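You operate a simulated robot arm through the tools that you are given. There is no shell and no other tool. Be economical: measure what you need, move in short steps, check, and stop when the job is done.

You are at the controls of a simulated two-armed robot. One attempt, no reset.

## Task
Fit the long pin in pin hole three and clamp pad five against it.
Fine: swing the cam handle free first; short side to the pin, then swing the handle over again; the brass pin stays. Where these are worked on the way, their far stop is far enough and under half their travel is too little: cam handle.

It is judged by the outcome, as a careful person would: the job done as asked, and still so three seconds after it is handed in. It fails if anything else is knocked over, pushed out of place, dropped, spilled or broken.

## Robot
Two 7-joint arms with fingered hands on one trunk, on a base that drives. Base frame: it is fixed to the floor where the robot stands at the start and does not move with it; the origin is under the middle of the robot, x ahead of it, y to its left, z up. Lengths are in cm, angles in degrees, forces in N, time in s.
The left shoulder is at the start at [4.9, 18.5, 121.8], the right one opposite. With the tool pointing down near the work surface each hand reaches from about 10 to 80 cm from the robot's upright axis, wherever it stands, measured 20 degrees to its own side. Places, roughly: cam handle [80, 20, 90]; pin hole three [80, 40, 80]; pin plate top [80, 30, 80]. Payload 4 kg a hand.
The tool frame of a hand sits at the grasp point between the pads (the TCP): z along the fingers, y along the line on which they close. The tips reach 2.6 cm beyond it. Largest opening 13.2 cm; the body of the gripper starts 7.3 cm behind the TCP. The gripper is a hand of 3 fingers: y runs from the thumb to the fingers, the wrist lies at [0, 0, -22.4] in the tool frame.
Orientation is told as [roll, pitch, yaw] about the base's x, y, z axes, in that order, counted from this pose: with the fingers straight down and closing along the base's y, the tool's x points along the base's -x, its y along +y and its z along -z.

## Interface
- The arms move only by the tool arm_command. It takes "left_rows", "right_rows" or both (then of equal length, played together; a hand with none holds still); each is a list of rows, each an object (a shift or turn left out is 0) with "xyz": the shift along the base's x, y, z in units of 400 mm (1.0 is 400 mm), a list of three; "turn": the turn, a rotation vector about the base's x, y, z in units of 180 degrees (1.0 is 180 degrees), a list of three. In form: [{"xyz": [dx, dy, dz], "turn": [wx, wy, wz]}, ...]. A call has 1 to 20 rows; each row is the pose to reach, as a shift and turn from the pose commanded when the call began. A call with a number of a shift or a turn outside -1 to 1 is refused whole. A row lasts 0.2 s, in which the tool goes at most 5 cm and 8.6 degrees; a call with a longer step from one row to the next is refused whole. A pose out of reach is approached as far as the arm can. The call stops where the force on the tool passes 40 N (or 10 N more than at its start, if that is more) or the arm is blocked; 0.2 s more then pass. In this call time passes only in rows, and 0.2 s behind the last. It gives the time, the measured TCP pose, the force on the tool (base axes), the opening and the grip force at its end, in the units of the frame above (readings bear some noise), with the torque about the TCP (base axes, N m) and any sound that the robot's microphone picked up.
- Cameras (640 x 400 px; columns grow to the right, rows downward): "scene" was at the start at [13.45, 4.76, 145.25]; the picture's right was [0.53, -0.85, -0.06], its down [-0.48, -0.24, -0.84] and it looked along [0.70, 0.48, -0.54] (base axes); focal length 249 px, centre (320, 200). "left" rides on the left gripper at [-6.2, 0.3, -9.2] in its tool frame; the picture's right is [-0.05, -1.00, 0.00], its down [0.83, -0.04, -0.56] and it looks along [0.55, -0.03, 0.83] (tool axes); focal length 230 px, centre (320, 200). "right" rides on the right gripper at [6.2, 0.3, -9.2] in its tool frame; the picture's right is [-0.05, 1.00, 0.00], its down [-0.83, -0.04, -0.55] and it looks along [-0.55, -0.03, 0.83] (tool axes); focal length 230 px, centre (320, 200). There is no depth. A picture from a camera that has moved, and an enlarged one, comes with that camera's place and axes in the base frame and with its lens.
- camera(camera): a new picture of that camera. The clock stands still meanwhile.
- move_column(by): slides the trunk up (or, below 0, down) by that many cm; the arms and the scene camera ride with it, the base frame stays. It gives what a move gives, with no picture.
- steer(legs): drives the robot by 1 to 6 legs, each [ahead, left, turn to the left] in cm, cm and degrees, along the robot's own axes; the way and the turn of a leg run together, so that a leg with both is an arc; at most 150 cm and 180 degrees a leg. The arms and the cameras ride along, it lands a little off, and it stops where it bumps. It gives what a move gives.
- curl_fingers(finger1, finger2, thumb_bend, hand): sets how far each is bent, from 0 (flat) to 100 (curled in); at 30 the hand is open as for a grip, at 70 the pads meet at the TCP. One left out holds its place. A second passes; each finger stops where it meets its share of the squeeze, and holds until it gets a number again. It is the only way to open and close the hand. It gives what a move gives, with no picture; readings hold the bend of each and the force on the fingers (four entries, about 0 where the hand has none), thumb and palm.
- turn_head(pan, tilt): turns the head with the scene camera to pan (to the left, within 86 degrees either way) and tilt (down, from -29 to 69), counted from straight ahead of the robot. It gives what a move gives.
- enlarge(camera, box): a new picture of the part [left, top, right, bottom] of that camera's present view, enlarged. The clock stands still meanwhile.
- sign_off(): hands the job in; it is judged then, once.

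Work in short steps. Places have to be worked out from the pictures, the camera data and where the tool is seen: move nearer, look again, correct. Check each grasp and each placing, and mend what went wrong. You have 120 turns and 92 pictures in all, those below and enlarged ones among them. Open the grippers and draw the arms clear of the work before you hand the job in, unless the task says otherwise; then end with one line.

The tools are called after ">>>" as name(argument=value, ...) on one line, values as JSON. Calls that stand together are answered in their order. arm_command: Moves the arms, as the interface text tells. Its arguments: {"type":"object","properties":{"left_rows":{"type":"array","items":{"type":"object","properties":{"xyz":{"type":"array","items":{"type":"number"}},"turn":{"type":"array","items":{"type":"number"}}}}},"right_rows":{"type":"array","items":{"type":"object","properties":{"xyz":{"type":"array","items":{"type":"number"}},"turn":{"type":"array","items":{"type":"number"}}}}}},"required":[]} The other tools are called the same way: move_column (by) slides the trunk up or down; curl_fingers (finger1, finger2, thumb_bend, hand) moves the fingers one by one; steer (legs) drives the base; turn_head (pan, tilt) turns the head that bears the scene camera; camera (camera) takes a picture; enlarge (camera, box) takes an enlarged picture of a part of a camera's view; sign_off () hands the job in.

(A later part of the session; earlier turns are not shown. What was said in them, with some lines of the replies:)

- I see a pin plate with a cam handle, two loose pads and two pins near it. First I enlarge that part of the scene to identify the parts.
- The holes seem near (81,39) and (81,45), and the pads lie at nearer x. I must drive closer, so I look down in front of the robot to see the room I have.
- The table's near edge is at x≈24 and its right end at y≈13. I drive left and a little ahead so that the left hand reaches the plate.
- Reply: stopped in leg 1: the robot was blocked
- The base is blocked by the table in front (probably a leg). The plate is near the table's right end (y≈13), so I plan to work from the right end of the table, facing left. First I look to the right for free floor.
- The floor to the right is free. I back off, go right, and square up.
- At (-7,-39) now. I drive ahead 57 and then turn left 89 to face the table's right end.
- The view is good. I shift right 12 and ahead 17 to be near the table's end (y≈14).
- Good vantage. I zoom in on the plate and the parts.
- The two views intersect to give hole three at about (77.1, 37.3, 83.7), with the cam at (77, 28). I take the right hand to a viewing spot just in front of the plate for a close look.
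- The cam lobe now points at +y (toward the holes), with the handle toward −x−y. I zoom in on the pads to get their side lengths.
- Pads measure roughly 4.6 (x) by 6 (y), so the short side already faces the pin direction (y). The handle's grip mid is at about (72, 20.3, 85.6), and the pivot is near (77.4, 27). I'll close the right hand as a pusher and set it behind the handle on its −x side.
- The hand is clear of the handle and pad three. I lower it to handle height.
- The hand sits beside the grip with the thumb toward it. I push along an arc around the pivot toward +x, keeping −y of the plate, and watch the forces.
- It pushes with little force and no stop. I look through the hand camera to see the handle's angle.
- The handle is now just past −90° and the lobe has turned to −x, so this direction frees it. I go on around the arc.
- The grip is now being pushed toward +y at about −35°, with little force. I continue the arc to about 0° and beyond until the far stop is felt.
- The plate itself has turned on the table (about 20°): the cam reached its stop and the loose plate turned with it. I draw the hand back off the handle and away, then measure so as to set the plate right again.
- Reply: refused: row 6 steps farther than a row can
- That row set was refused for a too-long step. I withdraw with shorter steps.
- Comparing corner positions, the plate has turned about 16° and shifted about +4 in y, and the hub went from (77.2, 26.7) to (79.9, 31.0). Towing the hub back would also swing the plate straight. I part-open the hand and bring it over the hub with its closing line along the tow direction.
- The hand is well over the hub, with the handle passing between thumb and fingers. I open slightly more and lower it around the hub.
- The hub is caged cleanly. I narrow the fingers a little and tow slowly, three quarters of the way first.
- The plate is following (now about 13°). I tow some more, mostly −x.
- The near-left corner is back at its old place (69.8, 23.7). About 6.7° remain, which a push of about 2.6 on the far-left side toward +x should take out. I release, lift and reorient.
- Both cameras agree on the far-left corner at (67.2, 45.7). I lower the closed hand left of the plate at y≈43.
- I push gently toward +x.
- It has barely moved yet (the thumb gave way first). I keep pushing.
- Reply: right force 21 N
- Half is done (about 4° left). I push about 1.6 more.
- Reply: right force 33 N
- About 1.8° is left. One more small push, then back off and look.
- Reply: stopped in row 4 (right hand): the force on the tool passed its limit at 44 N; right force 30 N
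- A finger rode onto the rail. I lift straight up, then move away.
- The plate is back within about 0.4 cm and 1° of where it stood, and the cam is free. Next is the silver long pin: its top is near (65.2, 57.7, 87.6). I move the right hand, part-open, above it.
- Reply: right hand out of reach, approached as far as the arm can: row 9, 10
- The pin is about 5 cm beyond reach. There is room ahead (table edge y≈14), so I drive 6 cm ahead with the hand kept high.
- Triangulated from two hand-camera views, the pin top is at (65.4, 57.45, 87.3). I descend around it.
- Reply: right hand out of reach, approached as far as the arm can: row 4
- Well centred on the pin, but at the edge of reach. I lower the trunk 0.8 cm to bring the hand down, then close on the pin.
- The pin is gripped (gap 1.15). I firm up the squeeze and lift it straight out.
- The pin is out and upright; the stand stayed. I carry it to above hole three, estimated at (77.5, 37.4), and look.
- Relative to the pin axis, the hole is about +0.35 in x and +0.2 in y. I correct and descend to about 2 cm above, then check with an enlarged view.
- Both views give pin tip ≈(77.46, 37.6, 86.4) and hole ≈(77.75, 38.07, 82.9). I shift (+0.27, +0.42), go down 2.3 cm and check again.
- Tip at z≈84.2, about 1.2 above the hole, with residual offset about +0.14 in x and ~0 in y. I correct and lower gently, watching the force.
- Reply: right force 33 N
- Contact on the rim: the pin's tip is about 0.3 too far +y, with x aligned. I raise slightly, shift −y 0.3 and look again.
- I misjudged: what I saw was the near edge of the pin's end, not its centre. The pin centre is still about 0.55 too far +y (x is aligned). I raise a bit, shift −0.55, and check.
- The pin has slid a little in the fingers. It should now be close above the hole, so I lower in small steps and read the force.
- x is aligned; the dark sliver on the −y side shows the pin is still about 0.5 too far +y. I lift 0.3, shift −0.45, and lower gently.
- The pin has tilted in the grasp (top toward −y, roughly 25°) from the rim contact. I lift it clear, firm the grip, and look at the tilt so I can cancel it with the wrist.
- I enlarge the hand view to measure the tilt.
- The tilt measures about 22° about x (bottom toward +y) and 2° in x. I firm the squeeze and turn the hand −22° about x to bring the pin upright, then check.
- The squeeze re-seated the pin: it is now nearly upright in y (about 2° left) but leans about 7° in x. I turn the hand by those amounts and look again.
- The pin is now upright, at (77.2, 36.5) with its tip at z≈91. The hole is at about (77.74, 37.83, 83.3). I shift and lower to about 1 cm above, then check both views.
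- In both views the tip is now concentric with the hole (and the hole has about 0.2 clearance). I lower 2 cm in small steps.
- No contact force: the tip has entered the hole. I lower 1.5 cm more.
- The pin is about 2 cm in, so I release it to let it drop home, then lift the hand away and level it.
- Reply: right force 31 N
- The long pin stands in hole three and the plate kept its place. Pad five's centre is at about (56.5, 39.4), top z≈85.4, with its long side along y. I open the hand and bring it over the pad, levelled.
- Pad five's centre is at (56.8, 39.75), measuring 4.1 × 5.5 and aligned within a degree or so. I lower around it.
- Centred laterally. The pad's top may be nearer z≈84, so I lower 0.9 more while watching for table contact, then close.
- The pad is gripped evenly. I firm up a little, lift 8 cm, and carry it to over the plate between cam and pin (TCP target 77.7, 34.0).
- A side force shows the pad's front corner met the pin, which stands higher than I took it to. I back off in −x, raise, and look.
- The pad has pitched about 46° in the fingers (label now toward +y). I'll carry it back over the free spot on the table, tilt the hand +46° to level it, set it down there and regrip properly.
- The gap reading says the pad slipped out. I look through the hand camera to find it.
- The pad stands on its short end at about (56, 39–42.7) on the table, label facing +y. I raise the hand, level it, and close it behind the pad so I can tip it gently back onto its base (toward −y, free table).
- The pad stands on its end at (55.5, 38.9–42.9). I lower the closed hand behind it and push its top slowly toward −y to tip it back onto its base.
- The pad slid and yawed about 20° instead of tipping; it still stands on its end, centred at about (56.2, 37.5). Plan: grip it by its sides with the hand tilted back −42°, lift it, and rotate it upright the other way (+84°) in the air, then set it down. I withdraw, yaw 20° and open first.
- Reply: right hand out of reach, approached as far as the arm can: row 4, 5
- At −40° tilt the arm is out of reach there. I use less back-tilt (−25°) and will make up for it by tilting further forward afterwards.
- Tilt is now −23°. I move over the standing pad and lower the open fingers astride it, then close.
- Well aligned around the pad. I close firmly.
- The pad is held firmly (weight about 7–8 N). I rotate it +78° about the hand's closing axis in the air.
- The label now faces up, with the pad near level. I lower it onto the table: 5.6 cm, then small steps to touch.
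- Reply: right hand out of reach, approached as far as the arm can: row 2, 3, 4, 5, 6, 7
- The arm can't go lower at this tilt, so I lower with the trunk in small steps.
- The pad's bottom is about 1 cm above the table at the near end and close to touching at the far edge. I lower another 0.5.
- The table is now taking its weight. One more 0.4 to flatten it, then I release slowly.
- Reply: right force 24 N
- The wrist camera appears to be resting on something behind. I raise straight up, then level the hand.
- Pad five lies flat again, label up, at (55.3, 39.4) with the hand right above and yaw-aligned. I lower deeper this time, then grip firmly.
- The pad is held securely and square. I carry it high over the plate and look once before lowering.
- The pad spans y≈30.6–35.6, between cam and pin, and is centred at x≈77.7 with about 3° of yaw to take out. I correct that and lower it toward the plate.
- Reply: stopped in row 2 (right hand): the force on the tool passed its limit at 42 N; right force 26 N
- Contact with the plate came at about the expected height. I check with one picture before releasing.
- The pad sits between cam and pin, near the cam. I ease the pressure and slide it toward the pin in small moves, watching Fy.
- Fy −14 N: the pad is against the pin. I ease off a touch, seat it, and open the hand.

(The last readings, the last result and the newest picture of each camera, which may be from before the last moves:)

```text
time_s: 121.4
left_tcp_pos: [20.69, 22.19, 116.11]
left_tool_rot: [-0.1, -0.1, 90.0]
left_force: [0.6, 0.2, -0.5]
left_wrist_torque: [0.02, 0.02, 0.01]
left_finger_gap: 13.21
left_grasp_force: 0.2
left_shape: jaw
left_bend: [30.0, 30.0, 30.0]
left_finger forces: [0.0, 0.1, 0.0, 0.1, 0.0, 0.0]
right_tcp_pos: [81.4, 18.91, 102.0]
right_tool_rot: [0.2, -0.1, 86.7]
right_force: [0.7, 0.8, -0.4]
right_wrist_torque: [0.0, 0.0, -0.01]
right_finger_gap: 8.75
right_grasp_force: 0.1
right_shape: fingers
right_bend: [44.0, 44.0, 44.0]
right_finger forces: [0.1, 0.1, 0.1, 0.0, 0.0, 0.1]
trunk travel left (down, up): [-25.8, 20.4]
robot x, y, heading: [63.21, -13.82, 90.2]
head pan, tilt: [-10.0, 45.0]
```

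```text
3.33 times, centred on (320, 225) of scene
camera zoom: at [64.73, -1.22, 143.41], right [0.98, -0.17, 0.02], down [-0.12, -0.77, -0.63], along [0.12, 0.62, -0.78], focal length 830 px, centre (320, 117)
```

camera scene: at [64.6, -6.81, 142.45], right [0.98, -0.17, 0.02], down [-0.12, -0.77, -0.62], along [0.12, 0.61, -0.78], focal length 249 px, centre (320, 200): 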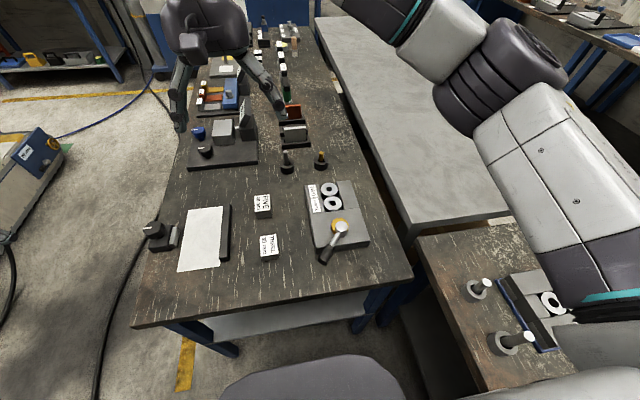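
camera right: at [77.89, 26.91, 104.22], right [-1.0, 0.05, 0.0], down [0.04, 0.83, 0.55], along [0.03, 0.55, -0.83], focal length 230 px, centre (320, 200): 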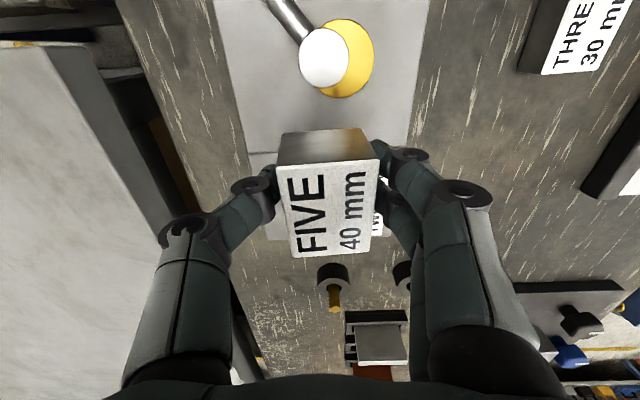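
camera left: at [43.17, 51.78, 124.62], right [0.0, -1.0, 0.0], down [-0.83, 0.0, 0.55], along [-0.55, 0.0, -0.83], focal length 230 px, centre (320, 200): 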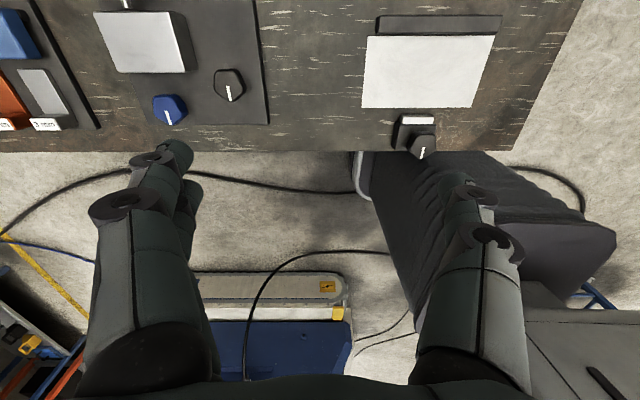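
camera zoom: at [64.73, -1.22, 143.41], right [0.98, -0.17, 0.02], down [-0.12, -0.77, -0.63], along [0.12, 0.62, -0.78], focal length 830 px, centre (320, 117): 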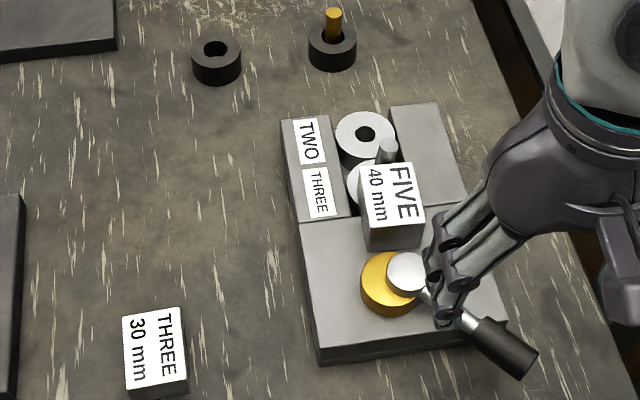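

The pad sits between cam and pin with its short side to the pin; the plate has kept its place. Before clamping I bring the closed left hand beside the plate's left edge as a stop, so the plate can't shift when I swing the handle back.

>>> curl_fingers(hand="left", finger1=70, finger2=70, thumb_bend=70)

>>> arm_command(left_rows=[{"xyz": [0.11, 0.01, -0.02]}, {"xyz": [0.22, 0.02, -0.04]}, {"xyz": [0.33, 0.03, -0.06]}, {"xyz": [0.44, 0.04, -0.08]}, {"xyz": [0.55, 0.06, -0.1]}, {"xyz": [0.66, 0.08, -0.13]}, {"xyz": [0.77, 0.1, -0.16]}, {"xyz": [0.88, 0.11, -0.2]}, {"xyz": [0.98, 0.12, -0.25]}])

>>> curl_fingers(hand="right", finger1=70, finger2=70, thumb_bend=70)

```text
time_s: 122.4
left_tcp_pos: [20.68, 22.24, 116.13]
left_tool_rot: [0.0, -0.2, 89.9]
left_force: [-0.4, 0.4, 0.2]
left_wrist_torque: [-0.01, 0.02, 0.03]
left_finger_gap: 0.63
left_grasp_force: 0.0
left_shape: fingers
left_bend: [70.0, 70.0, 70.0]
left_finger forces: [0.0, 0.0, 0.0, 0.1, 0.1, 0.0]
right_tcp_pos: [81.39, 19.06, 102.03]
right_tool_rot: [0.1, -0.1, 86.7]
right_force: [0.3, -0.6, 0.0]
right_wrist_torque: [0.01, 0.0, 0.0]
right_finger_gap: 8.77
right_grasp_force: 0.0
right_shape: fingers
right_bend: [44.0, 44.0, 44.0]
right_finger forces: [0.0, 0.1, 0.0, 0.0, 0.1, 0.0]
trunk travel left (down, up): [-25.8, 20.4]
robot x, y, heading: [63.12, -13.71, 89.8]
head pan, tilt: [-10.0, 45.0]
```

```text
time_s: 124.4
left_tcp_pos: [57.98, 26.64, 106.36]
left_tool_rot: [-0.1, -0.1, 90.1]
left_force: [-1.2, -0.4, 0.8]
left_wrist_torque: [-0.04, -0.01, -0.01]
left_finger_gap: 0.58
left_grasp_force: 0.0
left_shape: fingers
left_bend: [70.0, 70.0, 70.0]
left_finger forces: [0.0, 0.0, 0.0, 0.0, 0.0, 0.1]
left hand out of reach, approached as far as the arm can: row 9
right_tcp_pos: [81.21, 19.34, 101.83]
right_tool_rot: [0.2, 0.0, 86.7]
right_force: [0.4, 0.6, 0.2]
right_wrist_torque: [-0.01, 0.01, 0.0]
right_finger_gap: 8.75
right_grasp_force: 0.0
right_shape: fingers
right_bend: [44.0, 44.0, 44.0]
right_finger forces: [0.0, 0.1, 0.1, 0.0, 0.0, 0.1]
trunk travel left (down, up): [-25.8, 20.4]
robot x, y, heading: [63.47, -13.89, 89.9]
head pan, tilt: [-10.0, 45.0]
```

```text
time_s: 125.4
left_tcp_pos: [58.12, 26.57, 106.35]
left_tool_rot: [-0.1, -0.1, 90.0]
left_force: [-1.1, -0.3, -0.2]
left_wrist_torque: [-0.01, -0.01, 0.01]
left_finger_gap: 0.58
left_grasp_force: 0.1
left_shape: fingers
left_bend: [70.0, 70.0, 70.0]
left_finger forces: [0.1, 0.0, 0.1, 0.0, 0.0, 0.0]
right_tcp_pos: [81.34, 19.2, 101.95]
right_tool_rot: [0.1, -0.2, 86.7]
right_force: [0.2, 0.5, 0.3]
right_wrist_torque: [0.0, 0.0, -0.01]
right_finger_gap: 0.61
right_grasp_force: 0.0
right_shape: fingers
right_bend: [70.0, 70.0, 70.0]
right_finger forces: [0.0, 0.1, 0.0, 0.0, 0.0, 0.1]
trunk travel left (down, up): [-25.8, 20.4]
robot x, y, heading: [63.3, -13.89, 90.2]
head pan, tilt: [-10.0, 45.0]
```

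The left arm cannot cross that far, so I retract it. I'll swing the handle with the right hand alone, slowly, stopping when resistance builds below what would move the plate. First the hand goes down on the +x side of the handle.

>>> arm_command(left_rows=[{"xyz": [-0.1, -0.02, 0.02]}, {"xyz": [-0.2, -0.04, 0.04]}, {"xyz": [-0.31, -0.06, 0.06]}, {"xyz": [-0.42, -0.08, 0.08]}, {"xyz": [-0.53, -0.1, 0.1]}, {"xyz": [-0.64, -0.11, 0.12]}, {"xyz": [-0.64, -0.11, 0.12]}], right_rows=[{"xyz": [0.06, 0.035, 0]}, {"xyz": [0.12, 0.07, 0]}, {"xyz": [0.174, 0.105, 0]}, {"xyz": [0.174, 0.105, -0.1]}, {"xyz": [0.174, 0.105, -0.2]}, {"xyz": [0.174, 0.105, -0.3]}, {"xyz": [0.174, 0.105, -0.371]}])

>>> arm_command(right_rows=[{"xyz": [-0.016, -0.0375, 0]}, {"xyz": [-0.0375, -0.0715, 0]}, {"xyz": [-0.063, -0.102, 0]}, {"xyz": [-0.093, -0.129, 0]}, {"xyz": [-0.126, -0.1515, 0]}, {"xyz": [-0.162, -0.169, 0]}, {"xyz": [-0.2005, -0.1815, 0]}])

```text
time_s: 127.0
left_tcp_pos: [32.39, 22.91, 111.2]
left_tool_rot: [0.1, 0.0, 89.8]
left_force: [-0.4, -0.6, -0.4]
left_wrist_torque: [-0.01, 0.02, -0.01]
left_finger_gap: 0.6
left_grasp_force: 0.1
left_shape: fingers
left_bend: [70.0, 70.0, 70.0]
left_finger forces: [0.0, 0.0, 0.1, 0.0, 0.1, 0.1]
right_tcp_pos: [88.17, 23.39, 87.09]
right_tool_rot: [0.1, -0.2, 86.7]
right_force: [-0.6, 1.0, 1.3]
right_wrist_torque: [-0.02, 0.03, 0.0]
right_finger_gap: 0.59
right_grasp_force: 0.1
right_shape: fingers
right_bend: [70.0, 70.0, 70.0]
right_finger forces: [0.0, 0.0, 0.1, 0.0, 0.0, 0.1]
trunk travel left (down, up): [-25.8, 20.4]
robot x, y, heading: [63.01, -13.86, 89.9]
head pan, tilt: [-10.0, 45.0]
```

```text
time_s: 128.6
left_tcp_pos: [32.34, 22.8, 111.17]
left_tool_rot: [0.1, -0.1, 89.9]
left_force: [0.3, -1.0, -0.4]
left_wrist_torque: [-0.01, -0.03, -0.01]
left_finger_gap: 0.59
left_grasp_force: 0.0
left_shape: fingers
left_bend: [70.0, 70.0, 70.0]
left_finger forces: [0.0, 0.0, 0.0, 0.0, 0.1, 0.1]
right_tcp_pos: [80.39, 15.85, 86.98]
right_tool_rot: [0.2, -0.1, 86.7]
right_force: [1.5, 0.1, 1.6]
right_wrist_torque: [0.04, 0.0, -0.04]
right_finger_gap: 0.56
right_grasp_force: 1.0
right_shape: fingers
right_bend: [70.0, 71.0, 70.0]
right_finger forces: [0.0, 1.8, 0.0, 0.1, 0.0, 0.1]
trunk travel left (down, up): [-25.8, 20.4]
robot x, y, heading: [63.21, -13.79, 90.1]
head pan, tilt: [-10.0, 45.0]
```

Pushing lightly (about 2 N), the handle is near −95°. I continue in small steps, reading the force.

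>>> arm_command(right_rows=[{"xyz": [-0.02, -0.003, 0]}, {"xyz": [-0.04, -0.004, 0]}, {"xyz": [-0.06, -0.004, 0]}, {"xyz": [-0.08, -0.002, 0]}])

```text
time_s: 129.6
left_tcp_pos: [32.37, 22.84, 111.11]
left_tool_rot: [0.1, 0.1, 89.9]
left_force: [0.7, -0.4, -0.7]
left_wrist_torque: [0.02, 0.05, 0.01]
left_finger_gap: 0.61
left_grasp_force: 0.0
left_shape: fingers
left_bend: [70.0, 70.0, 70.0]
left_finger forces: [0.0, 0.0, 0.1, 0.0, 0.0, 0.1]
right_tcp_pos: [77.02, 15.77, 87.01]
right_tool_rot: [0.3, -0.1, 86.7]
right_force: [0.8, 0.0, 1.5]
right_wrist_torque: [0.0, 0.03, 0.0]
right_finger_gap: 0.57
right_grasp_force: 1.4
right_shape: fingers
right_bend: [70.0, 71.0, 70.0]
right_finger forces: [0.0, 1.7, 0.1, 0.1, 0.0, 0.1]
trunk travel left (down, up): [-25.8, 20.4]
robot x, y, heading: [63.14, -13.8, 89.9]
head pan, tilt: [-10.0, 45.0]
```

>>> arm_command(right_rows=[{"xyz": [-0.02, 0.002, 0]}, {"xyz": [-0.04, 0.004, 0]}, {"xyz": [-0.06, 0.009, 0]}])

```text
time_s: 130.4
left_tcp_pos: [32.35, 22.68, 111.24]
left_tool_rot: [0.0, 0.1, 89.8]
left_force: [-0.7, 0.3, 0.8]
left_wrist_torque: [-0.03, 0.02, -0.01]
left_finger_gap: 0.59
left_grasp_force: 0.1
left_shape: fingers
left_bend: [70.0, 70.0, 70.0]
left_finger forces: [0.0, 0.0, 0.1, 0.1, 0.0, 0.0]
right_tcp_pos: [74.71, 16.09, 86.92]
right_tool_rot: [0.2, -0.1, 86.7]
right_force: [1.5, -0.2, 0.3]
right_wrist_torque: [0.01, -0.03, -0.03]
right_finger_gap: 0.54
right_grasp_force: 1.0
right_shape: fingers
right_bend: [70.0, 71.0, 70.0]
right_finger forces: [0.1, 1.7, 0.1, 0.0, 0.0, 0.1]
trunk travel left (down, up): [-25.8, 20.4]
robot x, y, heading: [63.37, -13.9, 89.8]
head pan, tilt: [-10.0, 45.0]
```

Still light. By geometry the handle is near −118°, about 10° short of its old stop. I continue in smaller steps.

>>> arm_command(right_rows=[{"xyz": [-0.015, 0.004, 0]}, {"xyz": [-0.03, 0.009, 0]}, {"xyz": [-0.042, 0.014, 0]}])

```text
time_s: 131.2
left_tcp_pos: [32.53, 22.69, 111.24]
left_tool_rot: [0.1, -0.1, 89.8]
left_force: [0.0, 0.2, -1.0]
left_wrist_torque: [-0.01, 0.05, -0.02]
left_finger_gap: 0.58
left_grasp_force: 0.2
left_shape: fingers
left_bend: [70.0, 70.0, 70.0]
left_finger forces: [0.1, 0.0, 0.1, 0.0, 0.0, 0.0]
right_tcp_pos: [73.18, 16.6, 87.14]
right_tool_rot: [0.2, -0.1, 86.7]
right_force: [5.5, -13.5, 3.9]
right_wrist_torque: [-0.04, 0.07, 0.14]
right_finger_gap: 0.6
right_grasp_force: 6.6
right_shape: fingers
right_bend: [70.0, 71.0, 70.0]
right_finger forces: [0.1, 13.7, 0.1, 0.0, 0.1, 0.1]
trunk travel left (down, up): [-25.8, 20.4]
robot x, y, heading: [63.15, -13.83, 90.2]
head pan, tilt: [-10.0, 45.0]
```

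Resistance has built to about 14 N: either the clamp or the stop. I look once.

>>> enlarge(camera="scene", box=[270, 165, 390, 285])

```text
3.33 times, centred on (330, 225) of scene
camera zoom: at [64.8, -1.31, 143.41], right [0.98, -0.17, 0.02], down [-0.12, -0.77, -0.63], along [0.12, 0.62, -0.78], focal length 830 px, centre (287, 117)
```

zoom: 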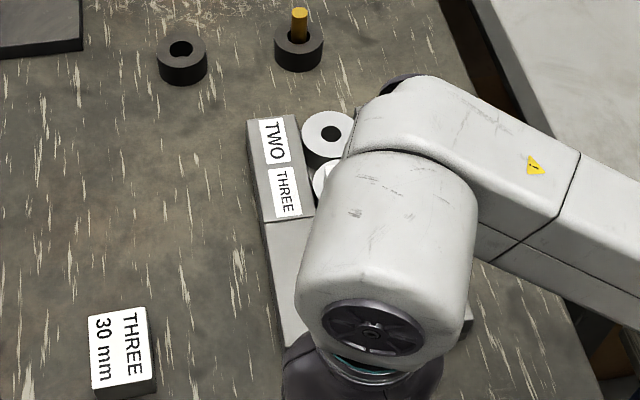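

The plate hasn't moved and by geometry the handle is back at about −127°, its old clamped position. I give a last small nudge to be sure it's home, then withdraw the hand.

>>> arm_command(right_rows=[{"xyz": [-0.006, 0.004, 0]}, {"xyz": [-0.01, 0.007, 0]}])

>>> arm_command(right_rows=[{"xyz": [0.04, -0.05, 0]}, {"xyz": [0.06, -0.1, 0.03]}, {"xyz": [0.08, -0.15, 0.11]}, {"xyz": [0.1, -0.2, 0.2]}, {"xyz": [0.14, -0.22, 0.3]}, {"xyz": [0.22, -0.22, 0.38]}, {"xyz": [0.32, -0.22, 0.44]}, {"xyz": [0.4, -0.22, 0.5]}])

>>> enlarge(camera="scene", box=[250, 165, 390, 285])

```text
time_s: 131.8
left_tcp_pos: [32.44, 22.63, 111.17]
left_tool_rot: [0.0, -0.2, 89.9]
left_force: [-0.8, -0.5, -0.2]
left_wrist_torque: [-0.02, 0.01, 0.01]
left_finger_gap: 0.62
left_grasp_force: 0.0
left_shape: fingers
left_bend: [70.0, 70.0, 70.0]
left_finger forces: [0.0, 0.0, 0.0, 0.0, 0.0, 0.1]
right_tcp_pos: [72.67, 17.02, 87.13]
right_tool_rot: [0.3, -0.2, 86.9]
right_force: [5.1, -14.8, 9.7]
right_wrist_torque: [0.09, 0.17, 0.19]
right_finger_gap: 0.59
right_grasp_force: 9.0
right_shape: fingers
right_bend: [70.0, 72.0, 70.0]
right_finger forces: [0.1, 17.9, 0.0, 0.0, 0.0, 0.0]
trunk travel left (down, up): [-25.8, 20.4]
robot x, y, heading: [63.14, -13.82, 90.1]
head pan, tilt: [-10.0, 45.0]
```

```text
time_s: 133.6
left_tcp_pos: [32.36, 22.86, 111.06]
left_tool_rot: [0.0, 0.0, 89.9]
left_force: [-0.5, -0.1, 0.7]
left_wrist_torque: [0.02, -0.04, -0.02]
left_finger_gap: 0.59
left_grasp_force: 0.0
left_shape: fingers
left_bend: [70.0, 70.0, 70.0]
left_finger forces: [0.1, 0.1, 0.1, 0.0, 0.1, 0.1]
right_tcp_pos: [84.31, 12.38, 105.0]
right_tool_rot: [0.2, 0.0, 86.7]
right_force: [0.2, 0.5, 0.3]
right_wrist_torque: [-0.01, 0.01, 0.0]
right_finger_gap: 0.57
right_grasp_force: 0.0
right_shape: fingers
right_bend: [70.0, 70.0, 70.0]
right_finger forces: [0.0, 0.0, 0.1, 0.0, 0.0, 0.1]
right hand out of reach, approached as far as the arm can: row 4, 5, 6, 7, 8
trunk travel left (down, up): [-25.8, 20.4]
robot x, y, heading: [63.44, -13.86, 89.7]
head pan, tilt: [-10.0, 45.0]
```

```text
3.33 times, centred on (320, 225) of scene
camera zoom: at [64.63, -0.99, 143.37], right [0.98, -0.17, 0.02], down [-0.12, -0.77, -0.63], along [0.12, 0.62, -0.78], focal length 830 px, centre (320, 117)
```

zoom: 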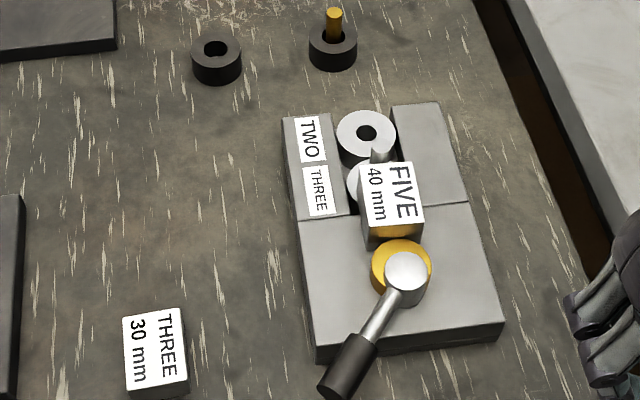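

The cam lobe presses on pad five, the pad's short side is against the pin in hole three, the handle is swung over, the brass pin is untouched, and the plate is in place. I open both hands, which are clear of the work, and hand in.

>>> curl_fingers(hand="right", finger1=30, finger2=30, thumb_bend=30)

>>> curl_fingers(hand="left", finger1=30, finger2=30, thumb_bend=30)

>>> sign_off()

```text
time_s: 134.6
left_tcp_pos: [32.33, 22.83, 111.17]
left_tool_rot: [-0.1, -0.1, 89.9]
left_force: [-0.8, -0.6, 0.1]
left_wrist_torque: [-0.03, 0.02, 0.01]
left_finger_gap: 0.61
left_grasp_force: 0.1
left_shape: fingers
left_bend: [70.0, 70.0, 70.0]
left_finger forces: [0.1, 0.1, 0.0, 0.0, 0.1, 0.0]
right_tcp_pos: [84.21, 12.18, 104.91]
right_tool_rot: [0.2, 0.0, 86.7]
right_force: [0.6, -0.1, 0.7]
right_wrist_torque: [-0.01, 0.03, -0.01]
right_finger_gap: 13.38
right_grasp_force: 0.0
right_shape: fingers
right_bend: [30.0, 30.0, 30.0]
right_finger forces: [0.1, 0.0, 0.1, 0.0, 0.0, 0.0]
trunk travel left (down, up): [-25.8, 20.4]
robot x, y, heading: [63.08, -13.56, 90.0]
head pan, tilt: [-10.0, 45.0]
```

```text
time_s: 135.6
left_tcp_pos: [32.37, 22.83, 111.13]
left_tool_rot: [0.1, 0.1, 89.8]
left_force: [-1.1, -0.2, -0.2]
left_wrist_torque: [-0.01, -0.01, 0.01]
left_finger_gap: 13.39
left_grasp_force: 0.1
left_shape: fingers
left_bend: [30.0, 30.0, 30.0]
left_finger forces: [0.1, 0.1, 0.0, 0.0, 0.0, 0.1]
right_tcp_pos: [84.32, 12.35, 104.93]
right_tool_rot: [0.1, 0.0, 86.7]
right_force: [-0.7, -0.3, -0.9]
right_wrist_torque: [-0.01, 0.02, -0.03]
right_finger_gap: 13.38
right_grasp_force: 0.0
right_shape: fingers
right_bend: [30.0, 30.0, 30.0]
right_finger forces: [0.1, 0.0, 0.1, 0.0, 0.0, 0.1]
trunk travel left (down, up): [-25.8, 20.4]
robot x, y, heading: [63.31, -14.08, 90.1]
head pan, tilt: [-10.0, 45.0]
```

```text
The job is handed in.
```

The long pin is in hole three, pad five is clamped short side against it with the cam handle swung back over, and the brass pin was not touched; on the way I turned the loose pin plate about 16° and pushed it back to within about 0.5 cm, and pad five slipped from the grip once onto the table before I re-laid and placed it.
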